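You operate a simulated robot arm through the tools that you are given. There is no shell and no other tool. Be economical: measure what you need, move in short steps, check, and stop when the job is done.

Carry out the task below with a simulated robot arm. There is one attempt and no reset: what you move stays moved.

TASK
Fetch the small pegged bag and set it on top of the grey tin on the island worktop by the drainer.

It is judged by the outcome, as a careful person would: the job done as asked, and still so three seconds after it is handed in. It fails if anything else is knocked over, pushed out of place, dropped, spilled or broken.

THE ROBOT
A 6-joint arm with a two-finger parallel gripper, fixed in place. Base frame: the origin is at the foot of the arm, x ahead of it, y to its left, z up; the work surface is at about z = 0. Readings come in mm, rad, newtons and seconds.
With the tool pointing down near the work surface it reaches from about 180 to 460 mm from the base axis. Its first joint turns from -1.222 to 1.222 rad. Payload 1.9 kg.
Tool frame: the origin (TCP) lies between the finger pads and is the grasp point; the fingertips stand 23 mm ahead of it; z points along the fingers, y is the line along which they close. Largest opening 94 mm; finger width 38, thickness 10; the body of the gripper, 54 by 96 mm, starts 39 mm behind the TCP.
Orientation is that of the tool frame in the base frame, as [roll, pitch, yaw] about the fixed x, y, z axes, in that order (R = Rz(yaw) Ry(pitch) Rx(roll)). With the fingers straight down and closing along the base's y, the tool's x points along the base's -x, its y along +y and its z along -z.

THE INTERFACE
- The arm moves only by the tool drive_tool. Its argument "rows" is text: rows parted by semicolons, each of 7 numbers parted by spaces: the shift along the tool's x, y, z in units of 20 mm (1.0 is 20 mm), then the turn, a rotation vector about the tool's x, y, z in units of 4 degrees (1.0 is 4 degrees), then the closure in counts, from 0 (fully open) to 255 (shut). In form: dx dy dz rx ry rz grip; .... A call has 1 to 12 rows; each row shifts and turns the commanded pose from where the row before left it, along the tool's axes as they then stand. A call with a number of a shift or a turn outside -1 to 1 is refused whole. A row lasts 0.2 s, in which the tool goes at most 50 mm and 0.15 rad; a call with a longer step from one row to the next is refused whole, and so is a gripper value outside its range. Where a pose cannot be reached the arm comes as near as it can. A force on the tool above 40 N (or 10 N above the force at the start of the call, whichever is more), or a blocked arm, ends the call early, and 0.2 s more pass. The fingers move at their own pace (about 108 mm/s each) and stop on an object; they squeeze with about 24 N. The grip force told is the motor's: it shows also when the fingers shut on nothing. Time passes only in rows, and 0.2 s behind the last, so rows that do not move let the fingers close. The reply holds the time, the measured pose of the TCP, the force on the tool along the base axes, the opening and the grip force, in the units named above and with some noise, and new pictures: "show" is both (left out), scene, wrist or none.
- Cameras (640 x 400 px; columns grow to the right, rows downward): "scene" is fixed at [47.6, 303.2, 425.6]; the picture's right is [-0.86, -0.51, 0.00], its down [-0.28, 0.46, -0.84] and it looks along [0.43, -0.72, -0.54] (base axes); focal length 217 px, centre (320, 200). "wrist" rides on the gripper at [86, 16, -74] in the tool frame; the picture's right is [-0.18, 0.98, 0.00], its down [-0.58, -0.11, -0.81] and it looks along [-0.79, -0.15, 0.59] (tool axes); focal length 243 px, centre (320, 200). There is no depth. A picture from a camera that has moved, and an enlarged one, comes with that camera's place and axes in the base frame and with its lens.
- close_up(camera, box): a new picture of the part [left, top, right, bottom] of that camera's present view, enlarged. The clock stands still meanwhile.
- sign_off(): hands the job in; it is judged then, once.

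Work in short steps. Places have to be worked out from the pictures, the camera data and where the tool is seen: move nearer, look again, correct. Check each grasp and each placing, and mend what went wrong. You have 90 turns and 170 pictures in all, those below and enlarged ones among them. Open the gripper and draw the arm clear of the work before you hand the job in, unless the task says otherwise; then end with one line.

The tools are called after "Call:" as a command line: name --argument value ..., lists and objects as JSON in quotes. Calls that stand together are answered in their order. drive_tool: Moves the arm, as the interface text tells. Its arguments: {"type":"object","properties":{"rows":{"type":"string"},"show":{"type":"string","enum":["both","scene","wrist","none"]}},"required":["rows"]} The other tools are called the same way: close_up (camera, box) takes an enlarged picture of a part of a camera's view; sign_off () hands the job in.

At the start:

```text
t: 0.0
tcp_pos: [303.0, -88.9, 300.2]
orientation: [3.14, 0.0, -3.141]
ft_force: [0.2, -0.3, -0.8]
gripper_width: 94.0
finger_force: 0.0
```

scene: 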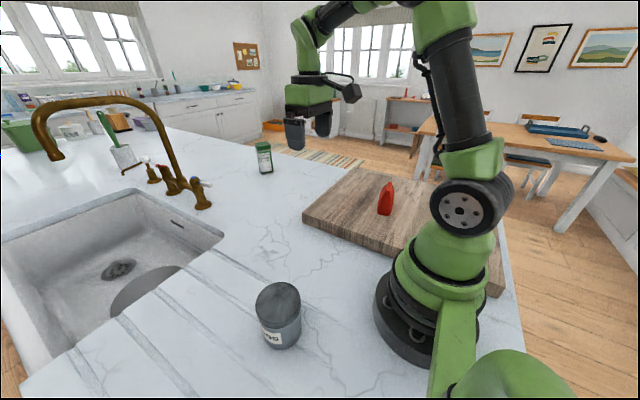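
wrist: 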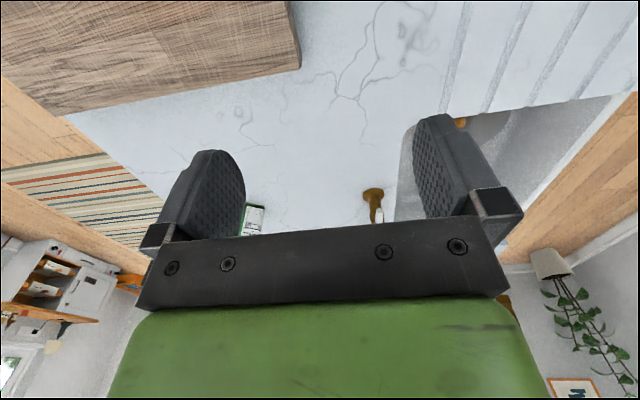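

I'll enlarge the red item on the board, the green item and the tin to identify them.

Call:
close_up --camera "scene" --box '[340, 160, 440, 240]'

Call:
close_up --camera "scene" --box '[230, 270, 330, 360]'

Call:
close_up --camera "scene" --box '[200, 120, 320, 200]'

```text
5.00 times, centred on (390, 200) of scene
camera zoom: at [47.6, 303.2, 425.6], right [-0.86, -0.51, 0.0], down [-0.28, 0.46, -0.84], along [0.43, -0.72, -0.54], focal length 1086 px, centre (-30, 200)
```

zoom: 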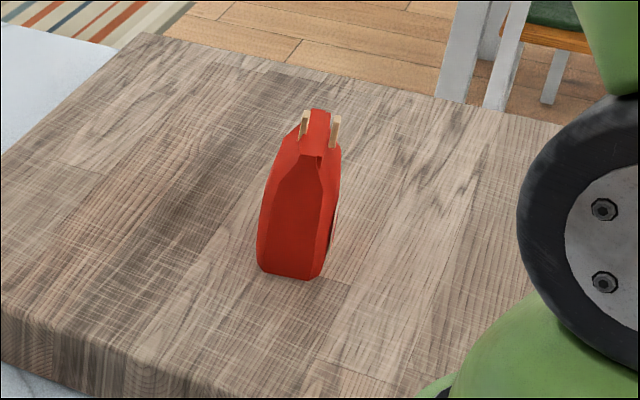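

```text
4.44 times, centred on (280, 315) of scene
camera zoom: at [47.6, 303.2, 425.6], right [-0.86, -0.51, 0.0], down [-0.28, 0.46, -0.84], along [0.43, -0.72, -0.54], focal length 965 px, centre (498, -311)
```

zoom: 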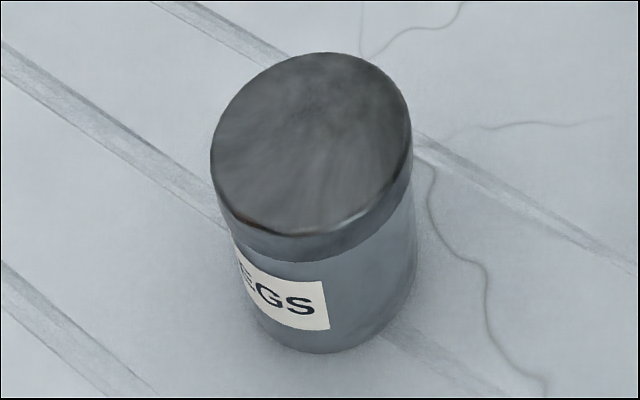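

```text
5.00 times, centred on (260, 160) of scene
camera zoom: at [47.6, 303.2, 425.6], right [-0.86, -0.51, 0.0], down [-0.28, 0.46, -0.84], along [0.43, -0.72, -0.54], focal length 1086 px, centre (620, 400)
```

zoom: 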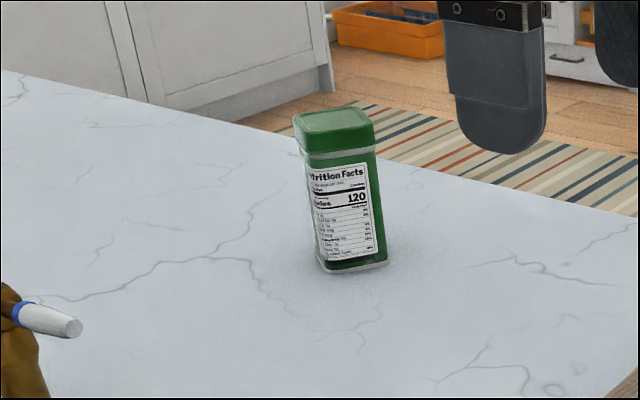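

The red bag with wooden pegs on the board is the target, at about [155,-265], top near z 130. The PEGS tin is at about [217,156], top near z 85. I move over the bag and begin turning the wrist for a look.

Call:
drive_tool --rows "0.74 -0.88 0.2 0 0 0 0;0.74 -0.88 0.2 0 0 0 0;0.74 -0.88 0.2 0 0 0 0;0.74 -0.88 0.2 0 0 0 0;0.74 -0.88 0.2 0 0 0 0;0.74 -0.88 0.2 0 0 0 0;0.74 -0.88 0.2 0 0 0 0;0.74 -0.88 0.2 0 0 0 0;0.74 -0.88 0.2 0 0 0 0;0.74 -0.88 0.2 0 0 0 0" --show "none"

Call:
drive_tool --rows "0 0 0 0 0 1 0;0 0 0 0 0 1 0;0 0 0 0 0 1 0;0 0 0 0 0 1 0;0 0 0 0 0 1 0;0 0 0 0 0 1 0;0 0 0 0 0 1 0;0 0 0 0 0 1 0;0 0 0 0 0 1 0;0 0 0 0 0 1 0;0 0 0 0 0 1 0;0 0 0 0 0 1 0"

```text
t: 2.2
tcp_pos: [153.9, -265.1, 258.3]
orientation: [3.14, -0.001, -3.141]
ft_force: [-0.6, 0.1, 0.8]
gripper_width: 94.1
finger_force: 0.0
```

```text
t: 4.8
tcp_pos: [154.0, -264.3, 260.1]
orientation: [-3.141, 0.002, 2.303]
ft_force: [-0.1, -0.1, 0.4]
gripper_width: 94.0
finger_force: 0.0
camera wrist: at [107.1, -189.8, 333.7], right [0.85, 0.52, 0.0], down [0.31, -0.51, 0.81], along [0.42, -0.69, -0.59], focal length 243 px, centre (320, 200)
```

scene: 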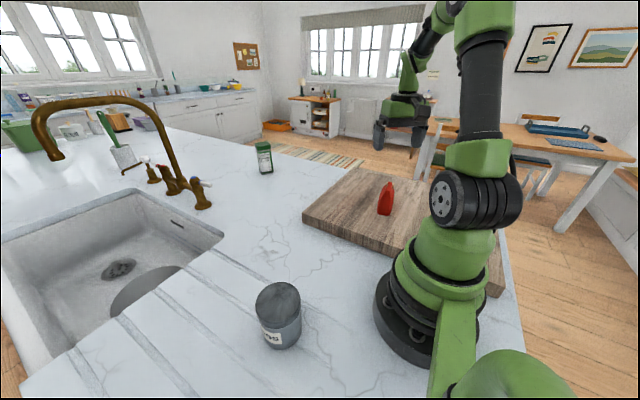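
wrist: 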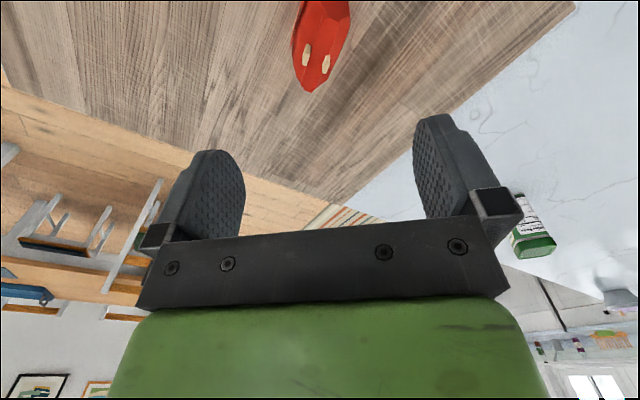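

The pegs triangulate to about [153,-269,123]. I back the tool off 70 mm along its x to see the whole bag and its orientation.

Call:
drive_tool --rows "0.9 0 0 0 0 0 0;0.9 0 0 0 0 0 0;0.9 0 0 0 0 0 0;0.8 0 0 0 0 0 0;0 0 0 0 0 0 0" --show "wrist"

Call:
close_up --camera "wrist" --box '[240, 0, 400, 150]'

```text
t: 6.0
tcp_pos: [107.0, -211.8, 259.6]
orientation: [-3.14, 0.001, 2.302]
ft_force: [-0.8, 0.3, -0.3]
gripper_width: 94.0
finger_force: 0.0
camera wrist: at [59.9, -137.4, 332.8], right [0.85, 0.52, 0.0], down [0.31, -0.51, 0.81], along [0.42, -0.69, -0.59], focal length 243 px, centre (320, 200)
```

wrist: 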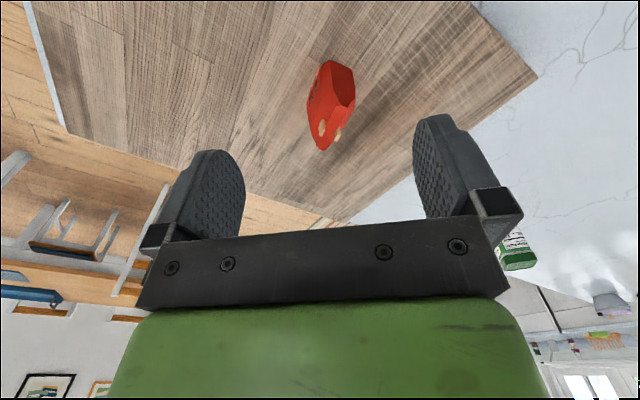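

```text
2.67 times, centred on (320, 75) of wrist
camera zoom: at [59.9, -137.4, 332.8], right [0.85, 0.52, 0.0], down [0.31, -0.51, 0.81], along [0.42, -0.69, -0.59], focal length 647 px, centre (320, 533)
```

zoom: 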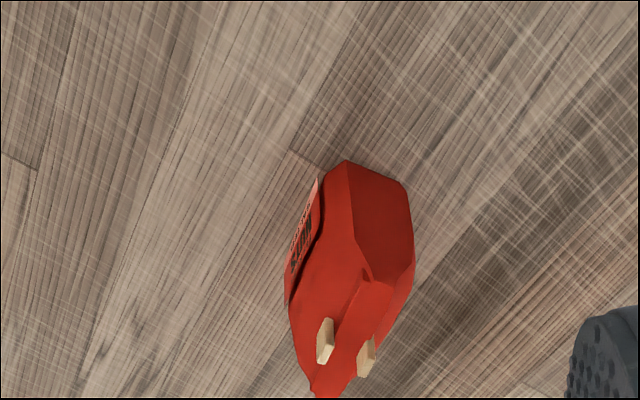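

The bag stands on the board (top z≈36), about 27 mm thick along (0.98,0.18), centred near [155,-268], top near z 134. I turn to yaw 1.75 and hover over it.

Call:
drive_tool --rows "0 0 0 0 0 1 0;0 0 0 0 0 1 0;0 0 0 0 0 1 0;0 0 0 0 0 1 0;0 0 0 0 0 1 0;0 0 0 0 0 1 0;0 0 0 0 0 1 0;0 0 0 0 0 0.9 0" --show "none"

Call:
drive_tool --rows "-0.8 0.47 0.87 0 0 0 0;-0.8 0.47 0.87 0 0 0 0;-0.8 0.47 0.87 0 0 0 0;-0.8 0.47 0.87 0 0 0 0;0 0 0 0 0 0 0"

Call:
close_up --camera "scene" --box '[330, 130, 450, 230]'

```text
t: 7.8
tcp_pos: [109.2, -212.3, 260.2]
orientation: [-3.14, 0.0, 1.752]
ft_force: [0.1, 0.0, 0.4]
gripper_width: 94.1
finger_force: 0.0
```

```text
t: 9.0
tcp_pos: [156.5, -269.7, 191.2]
orientation: [3.141, 0.001, 1.75]
ft_force: [-0.5, 0.2, 0.4]
gripper_width: 93.8
finger_force: 0.0
camera wrist: at [155.2, -181.7, 264.5], right [1.0, 0.0, 0.0], down [0.0, -0.59, 0.81], along [0.0, -0.81, -0.59], focal length 243 px, centre (320, 200)
```

scene: 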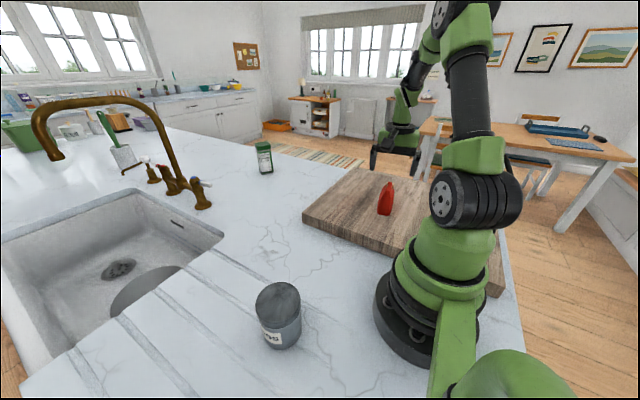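
wrist: 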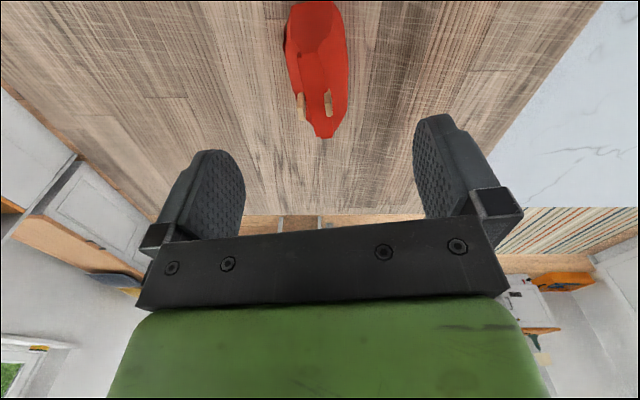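

```text
4.00 times, centred on (390, 180) of scene
camera zoom: at [47.6, 303.2, 425.6], right [-0.86, -0.51, 0.0], down [-0.28, 0.46, -0.84], along [0.43, -0.72, -0.54], focal length 869 px, centre (40, 280)
```

zoom: 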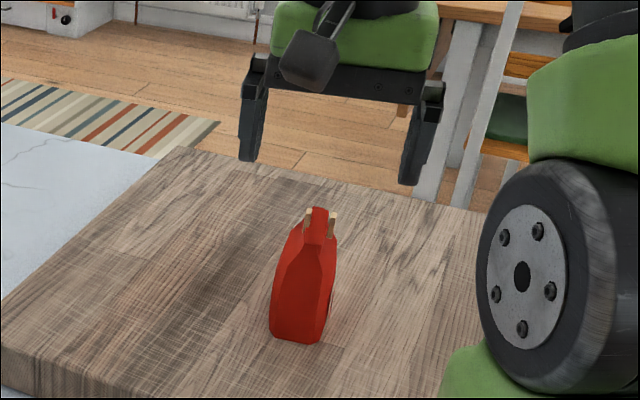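

The bag is centred between the fingers to within about 3 mm (bag x≈153). I nudge and descend to z≈122, then check.

Call:
drive_tool --rows "0 -0.17 0.7 0 0 0 0;0 0 0.7 0 0 0 0;0 0 0.7 0 0 0 0;0 0 0.7 0 0 0 0;0 0 0.65 0 0 0 0;0 0 0 0 0 0 0"

Call:
close_up --camera "scene" --box '[330, 130, 450, 230]'

```text
t: 10.4
tcp_pos: [153.6, -269.9, 119.9]
orientation: [3.141, -0.001, 1.753]
ft_force: [0.4, 0.2, 0.1]
gripper_width: 94.0
finger_force: 0.0
camera wrist: at [152.8, -181.9, 194.4], right [1.0, 0.0, 0.0], down [0.0, -0.59, 0.81], along [0.0, -0.81, -0.59], focal length 243 px, centre (320, 200)
```

scene: 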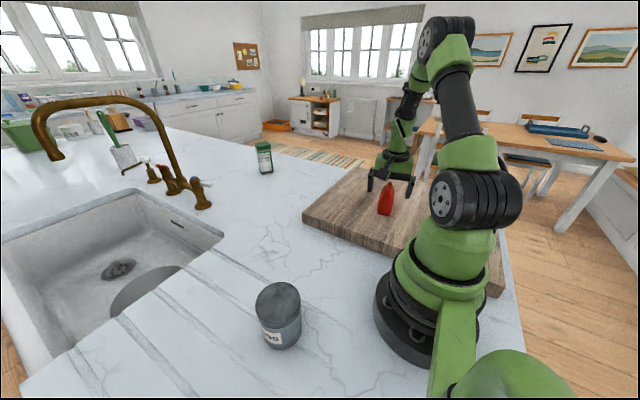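
wrist: 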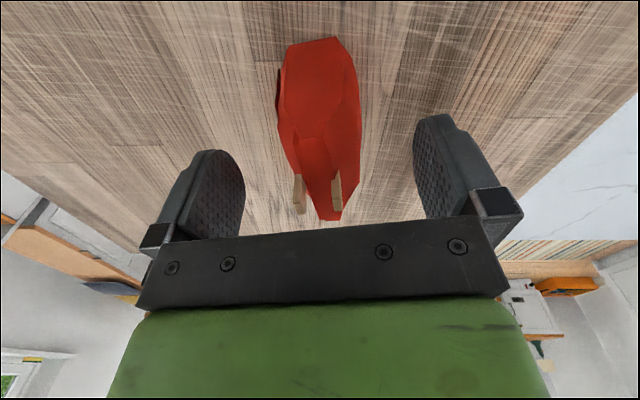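

```text
4.00 times, centred on (390, 180) of scene
camera zoom: at [47.6, 303.2, 425.6], right [-0.86, -0.51, 0.0], down [-0.28, 0.46, -0.84], along [0.43, -0.72, -0.54], focal length 869 px, centre (40, 280)
```

zoom: 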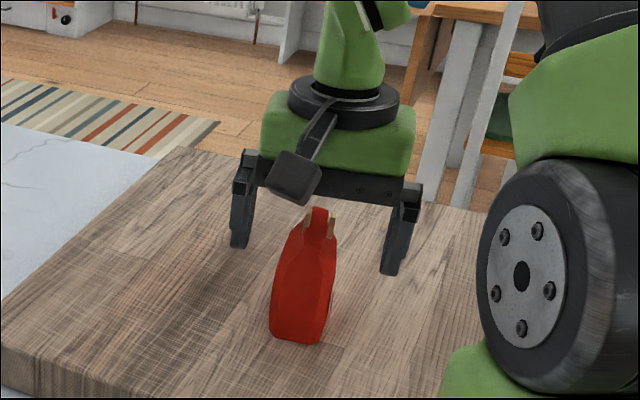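

Bag is centred between the fingers. I descend to z≈103 (palm about 7 mm above the bag top) and close gently.

Call:
drive_tool --rows "0 0 0.42 0 0 0 0;0 0 0.42 0 0 0 0;0 0 0 0 0 0 0;0 0 0 0 0 0 80;0 0 0 0 0 0 160;0 0 0 0 0 0 255;0 0 0 0 0 0 255"

Call:
close_up --camera "scene" --box '[330, 130, 450, 230]'

```text
t: 12.0
tcp_pos: [153.8, -270.5, 103.4]
orientation: [-3.141, 0.001, 1.752]
ft_force: [0.6, -0.3, 0.1]
gripper_width: 40.6
finger_force: 24.8
camera wrist: at [152.3, -181.6, 178.3], right [1.0, 0.0, 0.0], down [0.0, -0.59, 0.81], along [0.0, -0.81, -0.59], focal length 243 px, centre (320, 200)
```

scene: 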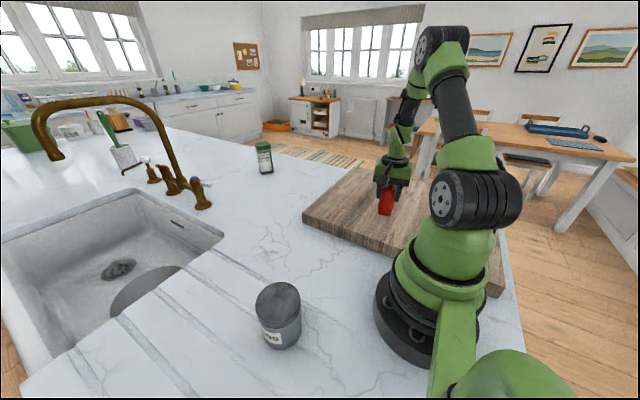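
wrist: 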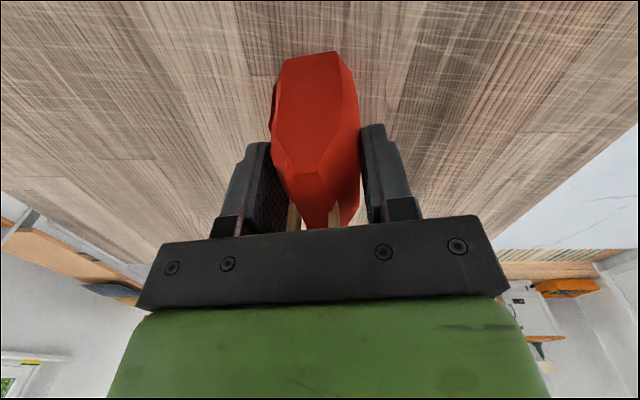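

```text
4.00 times, centred on (390, 180) of scene
camera zoom: at [47.6, 303.2, 425.6], right [-0.86, -0.51, 0.0], down [-0.28, 0.46, -0.84], along [0.43, -0.72, -0.54], focal length 869 px, centre (40, 280)
```

zoom: 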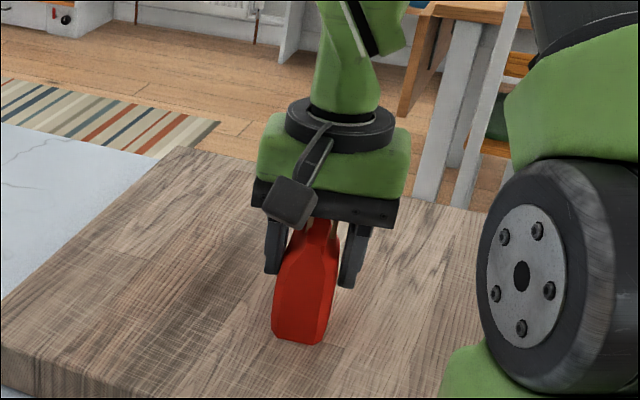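

Gripped at 40.6 mm opening with 25 N. I lift straight up about 60 mm and check that it holds.

Call:
drive_tool --rows "0 0 -0.3 0 0 0 255;0 0 -0.5 0 0 0 255;0 0 -0.7 0 0 0 255;0 0 -0.8 0 0 0 255;0 0 -0.7 0 0 0 255;0 0 0 0 0 0 255"

Call:
close_up --camera "scene" --box '[330, 110, 450, 210]'

```text
t: 13.4
tcp_pos: [152.5, -268.9, 165.3]
orientation: [3.14, 0.0, 1.75]
ft_force: [0.3, 1.3, 0.1]
gripper_width: 0.0
finger_force: 24.0
camera wrist: at [151.3, -181.6, 238.6], right [1.0, 0.0, 0.0], down [0.0, -0.59, 0.81], along [0.0, -0.81, -0.59], focal length 243 px, centre (320, 200)
```

scene: 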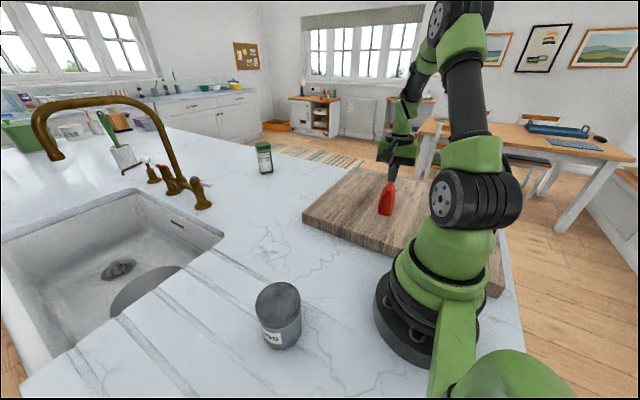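
wrist: 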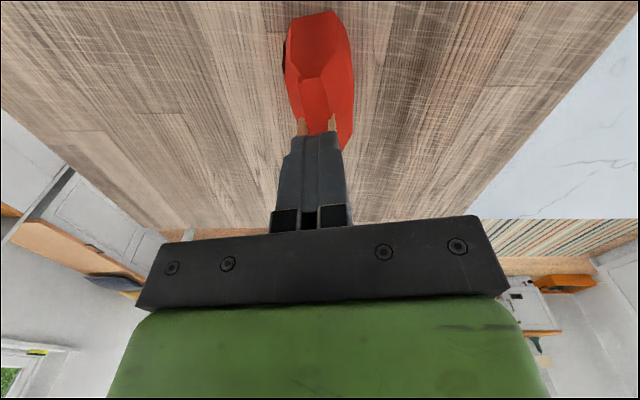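

```text
4.00 times, centred on (390, 160) of scene
camera zoom: at [47.6, 303.2, 425.6], right [-0.86, -0.51, 0.0], down [-0.28, 0.46, -0.84], along [0.43, -0.72, -0.54], focal length 869 px, centre (40, 360)
```

zoom: 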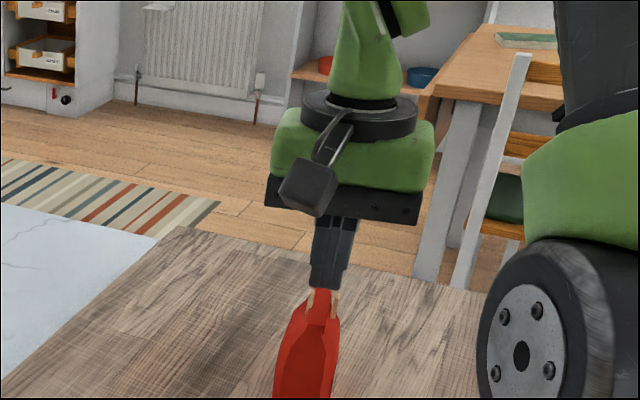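

The fingers slid off the tapering top, and the bag is still standing where it was. I need a lower grip, so I raise, open and turn to look at the bag's broad side.

Call:
drive_tool --rows "0 0 -0.8 0 0 0 255;0 0 -0.8 0 0 0 200;0 0 -0.5 0 0 -1 0;0 0 0 0 0 -1 0;0 0 0 0 0 -1 0;0 0 0 0 0 -1 0;0 0 0 0 0 -1 0;0 0 0 0 0 -1 0;0 0 0 0 0 -1 0;0 0 0 0 0 -1 0;0 0 0 0 0 -1 0;0 0 0 0 0 -1 0" --show "none"

Call:
drive_tool --rows "0 0 0 0 0 -1 0;0 0 0 0 0 -1 0;0 0 0 0 0 -1 0;0 0 0 0 0 -1 0;0 0 0 0 0 -1 0;0 0 0 0 0 -1 0;0 0 0 0 0 -1 0;0 0 0 0 0 -1 0;0 0 0 0 0 -1 0;0 0 0 0 0 -1 0" --show "none"

Call:
drive_tool --rows "0.8 0 0 0 0 0 0;0.8 0 0 0 0 0 0;0.8 0 0 0 0 0 0;0.8 0 0 0 0 0 0;0 0 0 0 0 0 0" --show "wrist"

Call:
close_up --camera "wrist" --box '[240, 0, 400, 150]'

```text
t: 16.0
tcp_pos: [153.0, -268.8, 206.0]
orientation: [-3.141, 0.001, 2.45]
ft_force: [-0.4, -0.3, 0.7]
gripper_width: 94.0
finger_force: 0.1
```

```text
t: 18.2
tcp_pos: [153.2, -270.5, 206.9]
orientation: [3.141, 0.001, -3.135]
ft_force: [-0.5, -0.1, 0.2]
gripper_width: 94.1
finger_force: 0.0
```

```text
t: 19.4
tcp_pos: [107.2, -261.9, 204.8]
orientation: [-3.141, 0.001, -3.134]
ft_force: [-0.4, -0.3, -0.4]
gripper_width: 93.9
finger_force: 0.0
out of reach, approached as far as the arm can: row 3, 4
camera wrist: at [19.9, -246.9, 278.6], right [0.18, 0.98, 0.0], down [0.58, -0.1, 0.81], along [0.79, -0.14, -0.59], focal length 243 px, centre (320, 200)
```

wrist: 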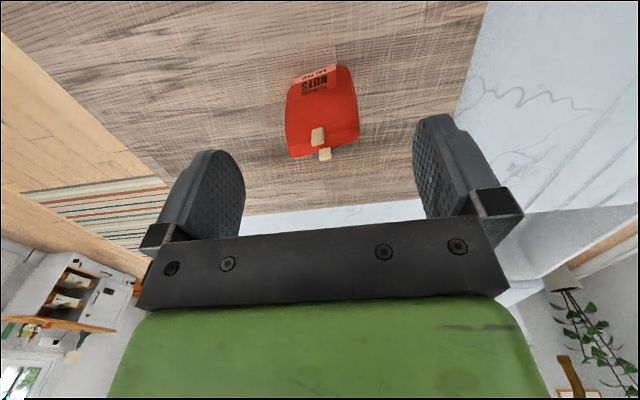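

```text
2.67 times, centred on (320, 75) of wrist
camera zoom: at [19.9, -246.9, 278.6], right [0.18, 0.98, 0.0], down [0.58, -0.1, 0.81], along [0.79, -0.14, -0.59], focal length 647 px, centre (320, 533)
```

zoom: 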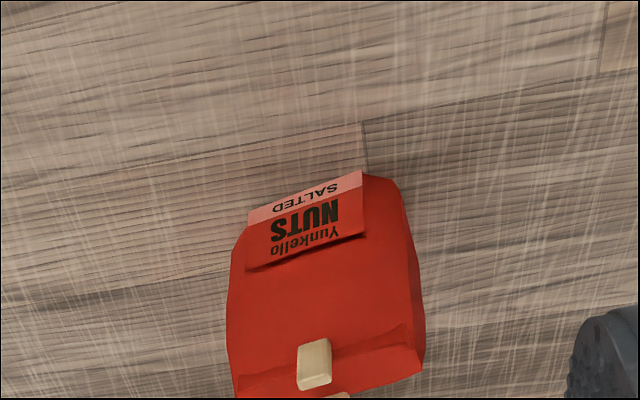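

The broad-side view shows the bag's width (~56 mm) stays constant up to the fold, with a peg at the middle. Gripping the vertical narrow ends should hold, so I turn to yaw ≈ -2.96 and hover over the bag again.

Call:
drive_tool --rows "0 0 0 0 0 -1 0;0 0 0 0 0 -1 0;0 0 0 0 0 -0.5 0;-0.75 -0.23 0 0 0 0 0;-0.75 -0.23 0 0 0 0 0;-0.74 -0.23 0 0 0 0 0;0 0 0 0 0 0 0" --show "wrist"

Call:
close_up --camera "scene" --box '[340, 160, 440, 240]'

```text
t: 21.0
tcp_pos: [153.7, -267.7, 206.6]
orientation: [3.141, 0.001, -2.959]
ft_force: [0.3, 0.1, -0.8]
gripper_width: 94.0
finger_force: 0.1
camera wrist: at [64.6, -267.9, 279.4], right [0.0, 1.0, 0.0], down [0.59, 0.0, 0.81], along [0.81, 0.0, -0.59], focal length 243 px, centre (320, 200)
```

wrist: 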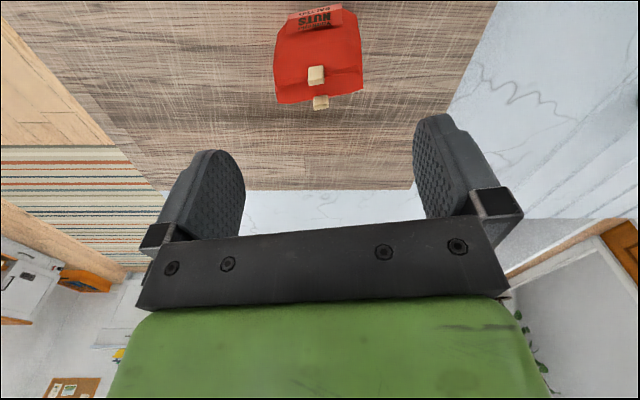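

```text
5.00 times, centred on (390, 200) of scene
camera zoom: at [47.6, 303.2, 425.6], right [-0.86, -0.51, 0.0], down [-0.28, 0.46, -0.84], along [0.43, -0.72, -0.54], focal length 1086 px, centre (-30, 200)
```

zoom: 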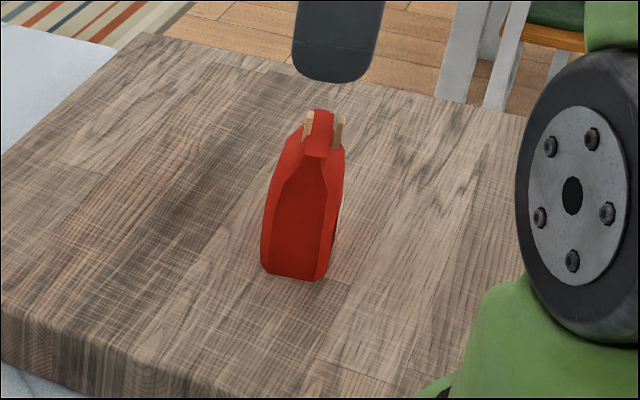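

The bag is still at [153.5,-268] and centred. I descend to z≈120 and check the finger clearance.

Call:
drive_tool --rows "0 0 0.8 0 0 0 0;0 0 0.9 0 0 0 0;0 0 0.9 0 0 0 0;0 0 0.9 0 0 0 0;0 0 0.8 0 0 0 0;0 0 0 0 0 0 0" --show "wrist"

Call:
close_up --camera "scene" --box '[340, 150, 440, 230]'

```text
t: 22.4
tcp_pos: [153.7, -267.4, 119.3]
orientation: [-3.14, 0.001, -2.963]
ft_force: [-0.1, 0.3, 0.7]
gripper_width: 93.8
finger_force: 0.0
camera wrist: at [65.4, -268.1, 193.3], right [0.0, 1.0, 0.0], down [0.59, 0.0, 0.81], along [0.81, 0.0, -0.59], focal length 243 px, centre (320, 200)
```

wrist: 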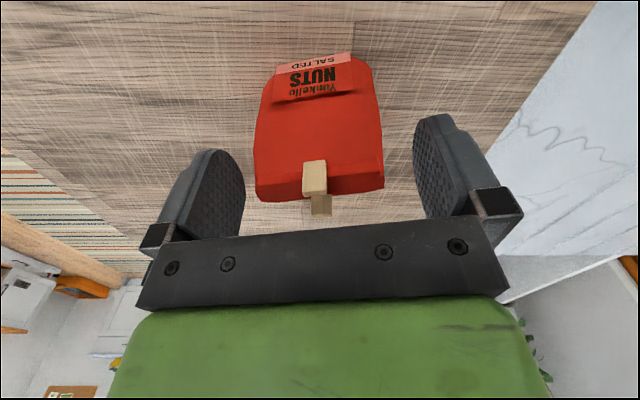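

```text
5.00 times, centred on (390, 190) of scene
camera zoom: at [47.6, 303.2, 425.6], right [-0.86, -0.51, 0.0], down [-0.28, 0.46, -0.84], along [0.43, -0.72, -0.54], focal length 1086 px, centre (-30, 250)
```

zoom: 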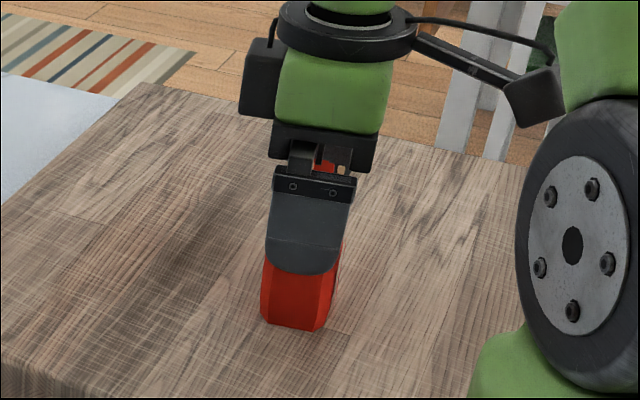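

Both fingers clear the ends and are aligned. I descend 18 mm more and close.

Call:
drive_tool --rows "0 0 0.45 0 0 0 0;0 0 0.45 0 0 0 0;0 0 0 0 0 0 0;0 0 0 0 0 0 60;0 0 0 0 0 0 120;0 0 0 0 0 0 200;0 0 0 0 0 0 255;0 0 0 0 0 0 255" --show "wrist"

Call:
drive_tool --rows "0 0 -0.15 0 0 0 255;0 0 -0.25 0 0 0 255;0 0 -0.35 0 0 0 255;0 0 -0.35 0 0 0 255;0 0 0 0 0 0 255" --show "wrist"

Call:
close_up --camera "scene" --box '[340, 150, 440, 230]'

```text
t: 24.2
tcp_pos: [156.2, -268.0, 101.8]
orientation: [-3.141, -0.001, -2.961]
ft_force: [-0.4, 0.3, 0.4]
gripper_width: 64.4
finger_force: 24.4
camera wrist: at [65.9, -267.8, 176.2], right [0.0, 1.0, 0.0], down [0.59, 0.0, 0.81], along [0.81, 0.0, -0.59], focal length 243 px, centre (320, 200)
```

wrist: 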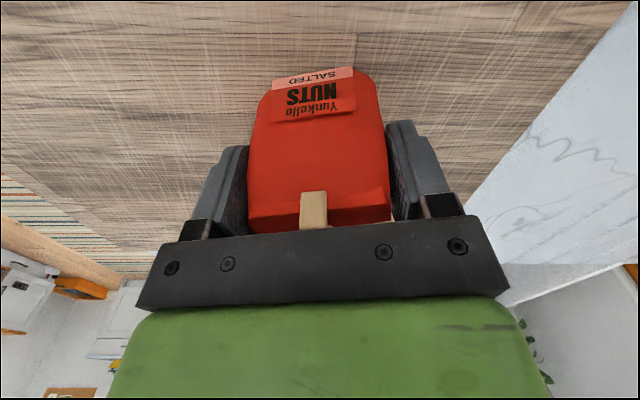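

```text
t: 25.4
tcp_pos: [155.4, -266.6, 123.9]
orientation: [3.142, 0.001, -2.961]
ft_force: [0.5, -0.9, -1.1]
gripper_width: 64.4
finger_force: 23.7
camera wrist: at [65.5, -267.5, 198.0], right [0.0, 1.0, 0.0], down [0.59, 0.0, 0.81], along [0.81, 0.0, -0.59], focal length 243 px, centre (320, 200)
```

wrist: 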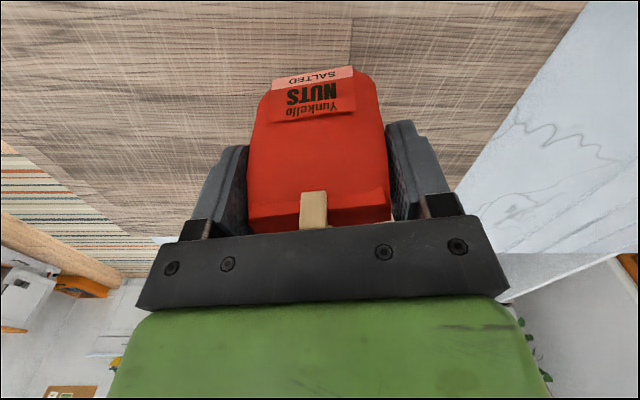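

```text
5.00 times, centred on (390, 190) of scene
camera zoom: at [47.6, 303.2, 425.6], right [-0.86, -0.51, 0.0], down [-0.28, 0.46, -0.84], along [0.43, -0.72, -0.54], focal length 1086 px, centre (-30, 250)
```

zoom: 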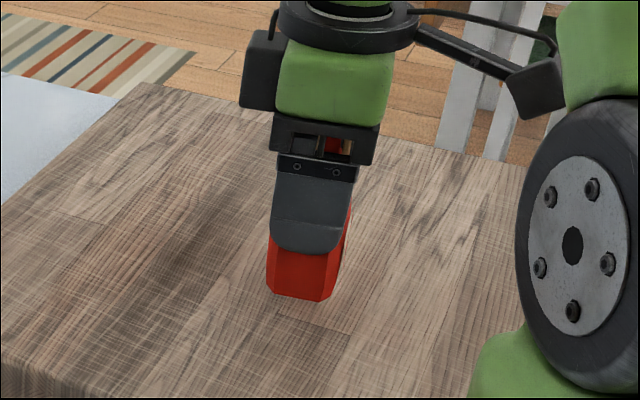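

The bag is held (64.4 mm, 24 N), its bottom 66 mm below the TCP. I lift high and swing round towards the tin in an arc.

Call:
drive_tool --rows "0 0 -0.6 0 0 0 255;0 0 -0.8 0 0 0 255;0 0 -0.9 0 0 0 255;0 0 -0.9 0 0 0 255;0 0 -0.9 0 0 0 255;0 0 -0.8 0 0 0 255;0 0 -0.5 0 0 0 255" --show "none"

Call:
drive_tool --rows "-0.4 0.35 0 0 0 0 255;-0.7 0.62 0 0 0 0 255;-0.7 0.62 0 0 0 0 255;-0.7 0.62 0 0 0 0 255;-0.7 0.62 0 0 0 0 255;-0.7 0.62 0 0 0 0 255;-0.7 0.62 0 0 0 0 255;-0.7 0.62 0 0 0 0 255;-0.7 0.62 0 0 0 0 255;-0.6 0.55 0 0 0 0 255;-0.4 0.3 0 0 0 0 255;0 0 0 0 0 0 255" --show "both"

```text
t: 27.0
tcp_pos: [155.5, -266.7, 232.3]
orientation: [3.139, 0.001, -2.96]
ft_force: [-0.3, 0.2, -1.4]
gripper_width: 64.3
finger_force: 23.7
```

```text
t: 29.6
tcp_pos: [271.1, -120.1, 231.4]
orientation: [3.141, 0.0, -2.964]
ft_force: [1.2, -0.9, -0.3]
gripper_width: 64.4
finger_force: 23.8
camera wrist: at [181.9, -120.6, 305.3], right [0.0, 1.0, 0.0], down [0.59, 0.0, 0.81], along [0.81, 0.0, -0.59], focal length 243 px, centre (320, 200)
```

scene: 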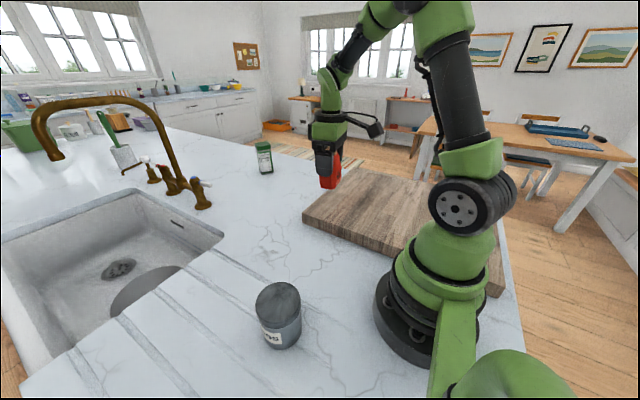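
wrist: 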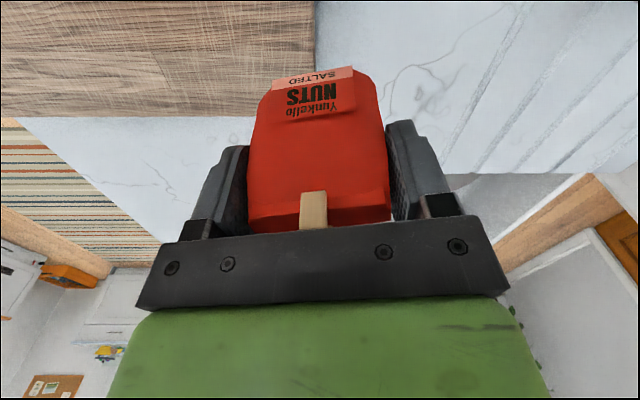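

Still held firmly. I move to about [205,40] so the tin comes into the wrist view beside the bag.

Call:
drive_tool --rows "0.1 0.5 0 0 0 0 255;0.18 0.85 0 0 0 0 255;0.18 0.85 0 0 0 0 255;0.18 0.85 0 0 0 0 255;0.18 0.85 0 0 0 0 255;0.18 0.85 0 0 0 0 255;0.18 0.85 0 0 0 0 255;0.18 0.85 0 0 0 0 255;0.18 0.85 0 0 0 0 255;0.18 0.7 0 0 0 0 255;0.1 0.4 0 0 0 0 255;0 0 0 0 0 0 255" --show "wrist"

Call:
close_up --camera "wrist" --box '[360, 0, 560, 130]'

```text
t: 32.2
tcp_pos: [202.7, 38.3, 231.1]
orientation: [3.142, 0.0, -2.96]
ft_force: [0.0, 0.0, -0.6]
gripper_width: 64.6
finger_force: 23.8
camera wrist: at [114.6, 37.1, 305.5], right [0.0, 1.0, 0.0], down [0.59, 0.0, 0.81], along [0.81, 0.0, -0.59], focal length 243 px, centre (320, 200)
```

wrist: 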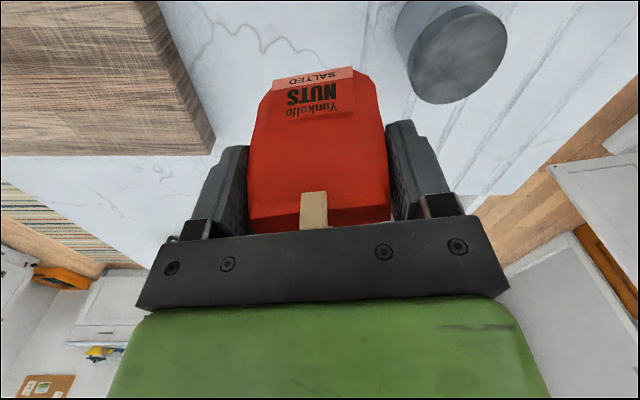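

```text
3.08 times, centred on (460, 65) of wrist
camera zoom: at [114.6, 37.1, 305.5], right [0.0, 1.0, 0.0], down [0.59, 0.0, 0.81], along [0.81, 0.0, -0.59], focal length 746 px, centre (-111, 615)
```

zoom: 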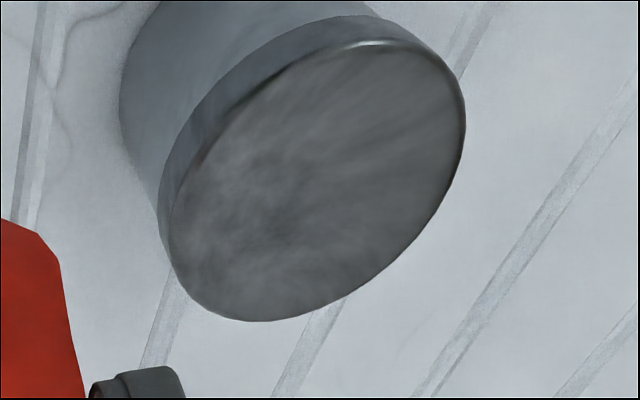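

The tin top centre triangulates to about [214,156.5,84.5], radius about 38. I carry the bag over it and stop with its bottom about 25 mm above the lid.

Call:
drive_tool --rows "-0.14 0.5 0 0 0 0 255;-0.25 0.87 0 0 0 0 255;-0.25 0.87 0 0 0 0 255;-0.25 0.87 0 0 0 0 255;-0.25 0.87 0 0 0 0 255;-0.25 0.87 0 0 0 0 255;-0.25 0.86 0 0 0 0 255;0 0 0 0 0 0 255;0 0 0.9 0 0 0 255;0 0 0.9 0 0 0 255;0 0 0.75 0 0 0 255;0 0 0 0 0 0 255"

Call:
close_up --camera "scene" --box '[200, 200, 360, 360]'

```text
t: 34.8
tcp_pos: [216.8, 156.0, 180.7]
orientation: [-3.141, 0.0, -2.961]
ft_force: [-0.3, -0.1, -1.5]
gripper_width: 64.3
finger_force: 23.9
camera wrist: at [126.6, 156.1, 255.3], right [0.0, 1.0, 0.0], down [0.59, 0.0, 0.81], along [0.81, 0.0, -0.59], focal length 243 px, centre (320, 200)
```

scene: 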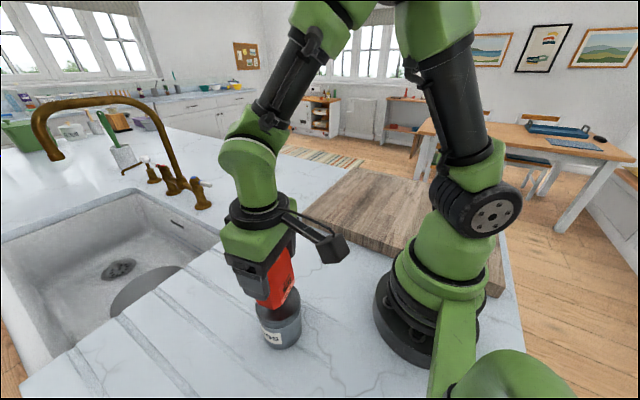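
wrist: 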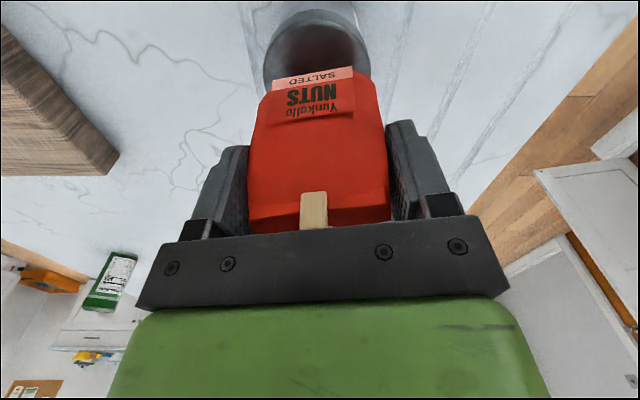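

```text
2.50 times, centred on (280, 280) of scene
camera zoom: at [47.6, 303.2, 425.6], right [-0.86, -0.51, 0.0], down [-0.28, 0.46, -0.84], along [0.43, -0.72, -0.54], focal length 543 px, centre (420, 0)
```

zoom: 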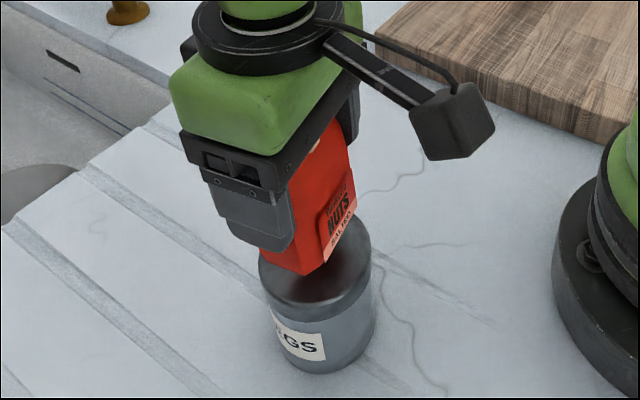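

Well aligned over the lid. I lower to about 5 mm above contact and check.

Call:
drive_tool --rows "0 0 0.4 0 0 0 255;0 0 0.4 0 0 0 255;0 0 0.4 0 0 0 255;0 0 0 0 0 0 255" --show "wrist"

Call:
close_up --camera "scene" --box '[230, 260, 330, 350]'

```text
t: 35.8
tcp_pos: [215.4, 156.0, 157.3]
orientation: [3.141, 0.0, -2.96]
ft_force: [-0.4, -0.7, -1.2]
gripper_width: 64.5
finger_force: 24.3
camera wrist: at [126.1, 156.3, 231.3], right [0.0, 1.0, 0.0], down [0.59, 0.0, 0.81], along [0.81, 0.0, -0.59], focal length 243 px, centre (320, 200)
```

wrist: 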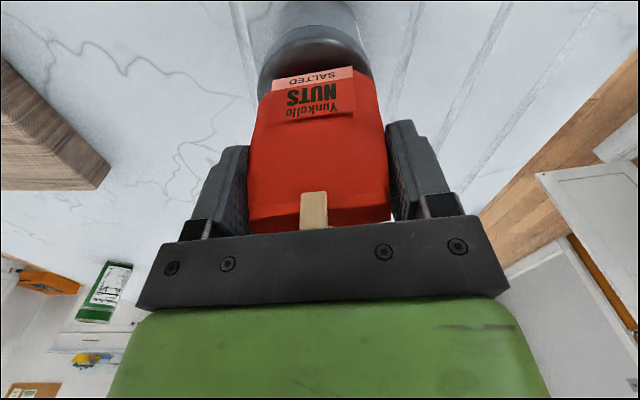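

```text
4.44 times, centred on (280, 305) of scene
camera zoom: at [47.6, 303.2, 425.6], right [-0.86, -0.51, 0.0], down [-0.28, 0.46, -0.84], along [0.43, -0.72, -0.54], focal length 965 px, centre (498, -267)
```

zoom: 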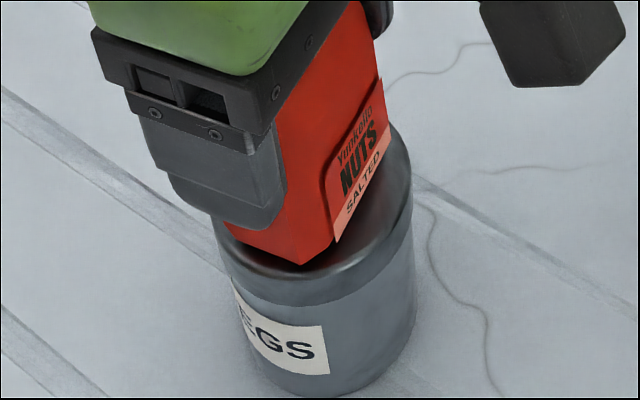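

The bag corner sits about 3 mm too far toward the camera relative to a refined tin centre of [216.5,154.3]. I shift by (+1,-3) mm and lower in small steps watching the force.

Call:
drive_tool --rows "-0.02 -0.15 0 0 0 0 255;0 0 0.1 0 0 0 255;0 0 0.1 0 0 0 255;0 0 0 0 0 0 255" --show "none"

Call:
close_up --camera "scene" --box '[230, 260, 330, 350]'

```text
t: 36.8
tcp_pos: [216.3, 152.7, 153.1]
orientation: [3.14, 0.002, -2.963]
ft_force: [-2.0, 0.0, 21.3]
gripper_width: 64.4
finger_force: 24.3
```

```text
4.44 times, centred on (280, 305) of scene
camera zoom: at [47.5, 303.1, 425.7], right [-0.86, -0.51, 0.0], down [-0.28, 0.46, -0.84], along [0.43, -0.72, -0.54], focal length 965 px, centre (498, -267)
```

zoom: 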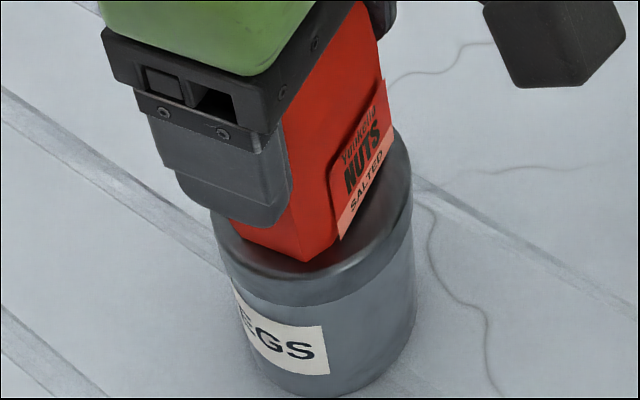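

Contact with the lid (21 N). I relieve about 1 mm of pressure and open the fingers gradually.

Call:
drive_tool --rows "0 0 -0.04 0 0 0 255;0 0 0 0 0 0 255;0 0 0 0 0 0 75;0 0 0 0 0 0 60;0 0 0 0 0 0 40;0 0 0 0 0 0 0;0 0 0 0 0 0 0" --show "wrist"

Call:
close_up --camera "scene" --box '[230, 260, 330, 350]'

```text
t: 38.4
tcp_pos: [215.9, 153.3, 152.9]
orientation: [-3.142, 0.0, -2.959]
ft_force: [0.7, -0.8, 0.7]
gripper_width: 94.1
finger_force: 0.0
camera wrist: at [127.0, 153.3, 227.1], right [0.0, 1.0, 0.0], down [0.59, 0.0, 0.81], along [0.81, 0.0, -0.59], focal length 243 px, centre (320, 200)
```

wrist: 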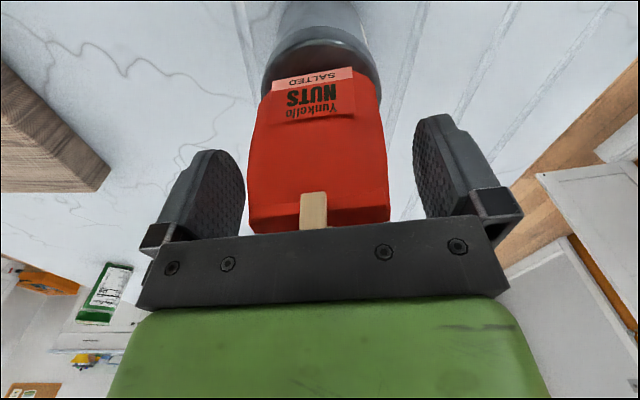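

```text
4.44 times, centred on (280, 305) of scene
camera zoom: at [47.6, 303.2, 425.6], right [-0.86, -0.51, 0.0], down [-0.28, 0.46, -0.84], along [0.43, -0.72, -0.54], focal length 965 px, centre (498, -267)
```

zoom: 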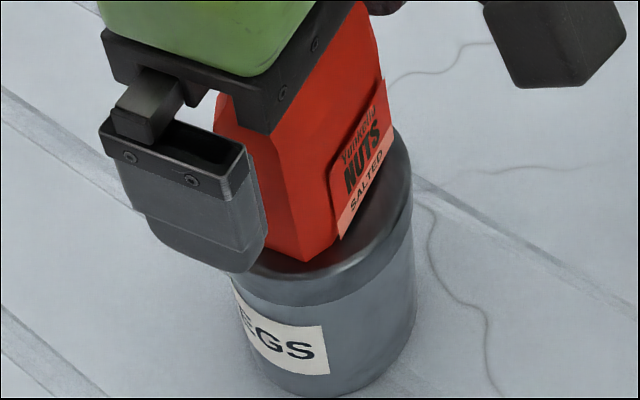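

The bag stands freely on the lid with the fingers open. I raise straight up and clear.

Call:
drive_tool --rows "0 0 -0.3 0 0 0 0;0 0 -0.6 0 0 0 0;0 0 -0.9 0 0 0 0;0 0 -1 0 0 0 0;0 0 -1 0 0 0 0;0 0 -1 0 0 0 0;0 0 -0.8 0 0 0 0;0 0 0 0 0 0 0" --show "none"

Call:
drive_tool --rows "-0.5 -0.6 0 0 0 0 0;-0.5 -0.9 0 0 0 0 0;-0.5 -0.9 0 0 0 0 0;-0.5 -0.9 0 0 0 0 0;-0.5 -0.9 0 0 0 0 0;-0.5 -0.9 0 0 0 0 0;-0.5 -0.9 0 0 0 0 0;-0.5 -0.6 0 0 0 0 0;0 0 0 0 0 0 0" --show "scene"

Call:
close_up --camera "scene" --box '[220, 230, 340, 360]'

```text
t: 40.2
tcp_pos: [218.1, 153.9, 264.3]
orientation: [-3.141, 0.0, -2.96]
ft_force: [0.3, 0.5, 0.0]
gripper_width: 94.2
finger_force: 0.0
```

```text
t: 42.2
tcp_pos: [320.1, 37.1, 266.9]
orientation: [3.141, -0.001, -2.959]
ft_force: [-0.9, 0.7, 0.5]
gripper_width: 93.9
finger_force: 0.1
```

scene: 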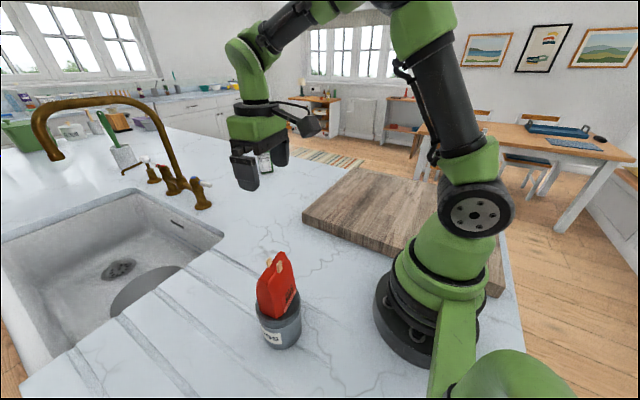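

```text
3.08 times, centred on (280, 295) of scene
camera zoom: at [47.6, 303.2, 425.6], right [-0.86, -0.51, 0.0], down [-0.28, 0.46, -0.84], along [0.43, -0.72, -0.54], focal length 668 px, centre (443, -92)
```

zoom: 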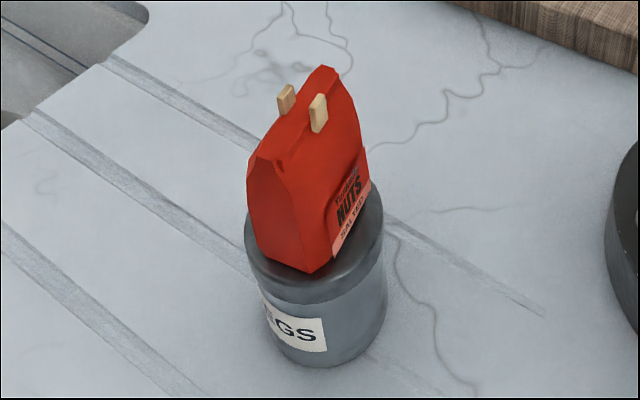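

The bag stands upright on the tin, the arm is clear and nothing else has moved, so I hand it in.

Call:
sign_off

```text
The job is handed in.
```

The small pegged bag now stands upright on top of the grey tin; my first grip slipped off without tipping it, the second held, and nothing else was moved.
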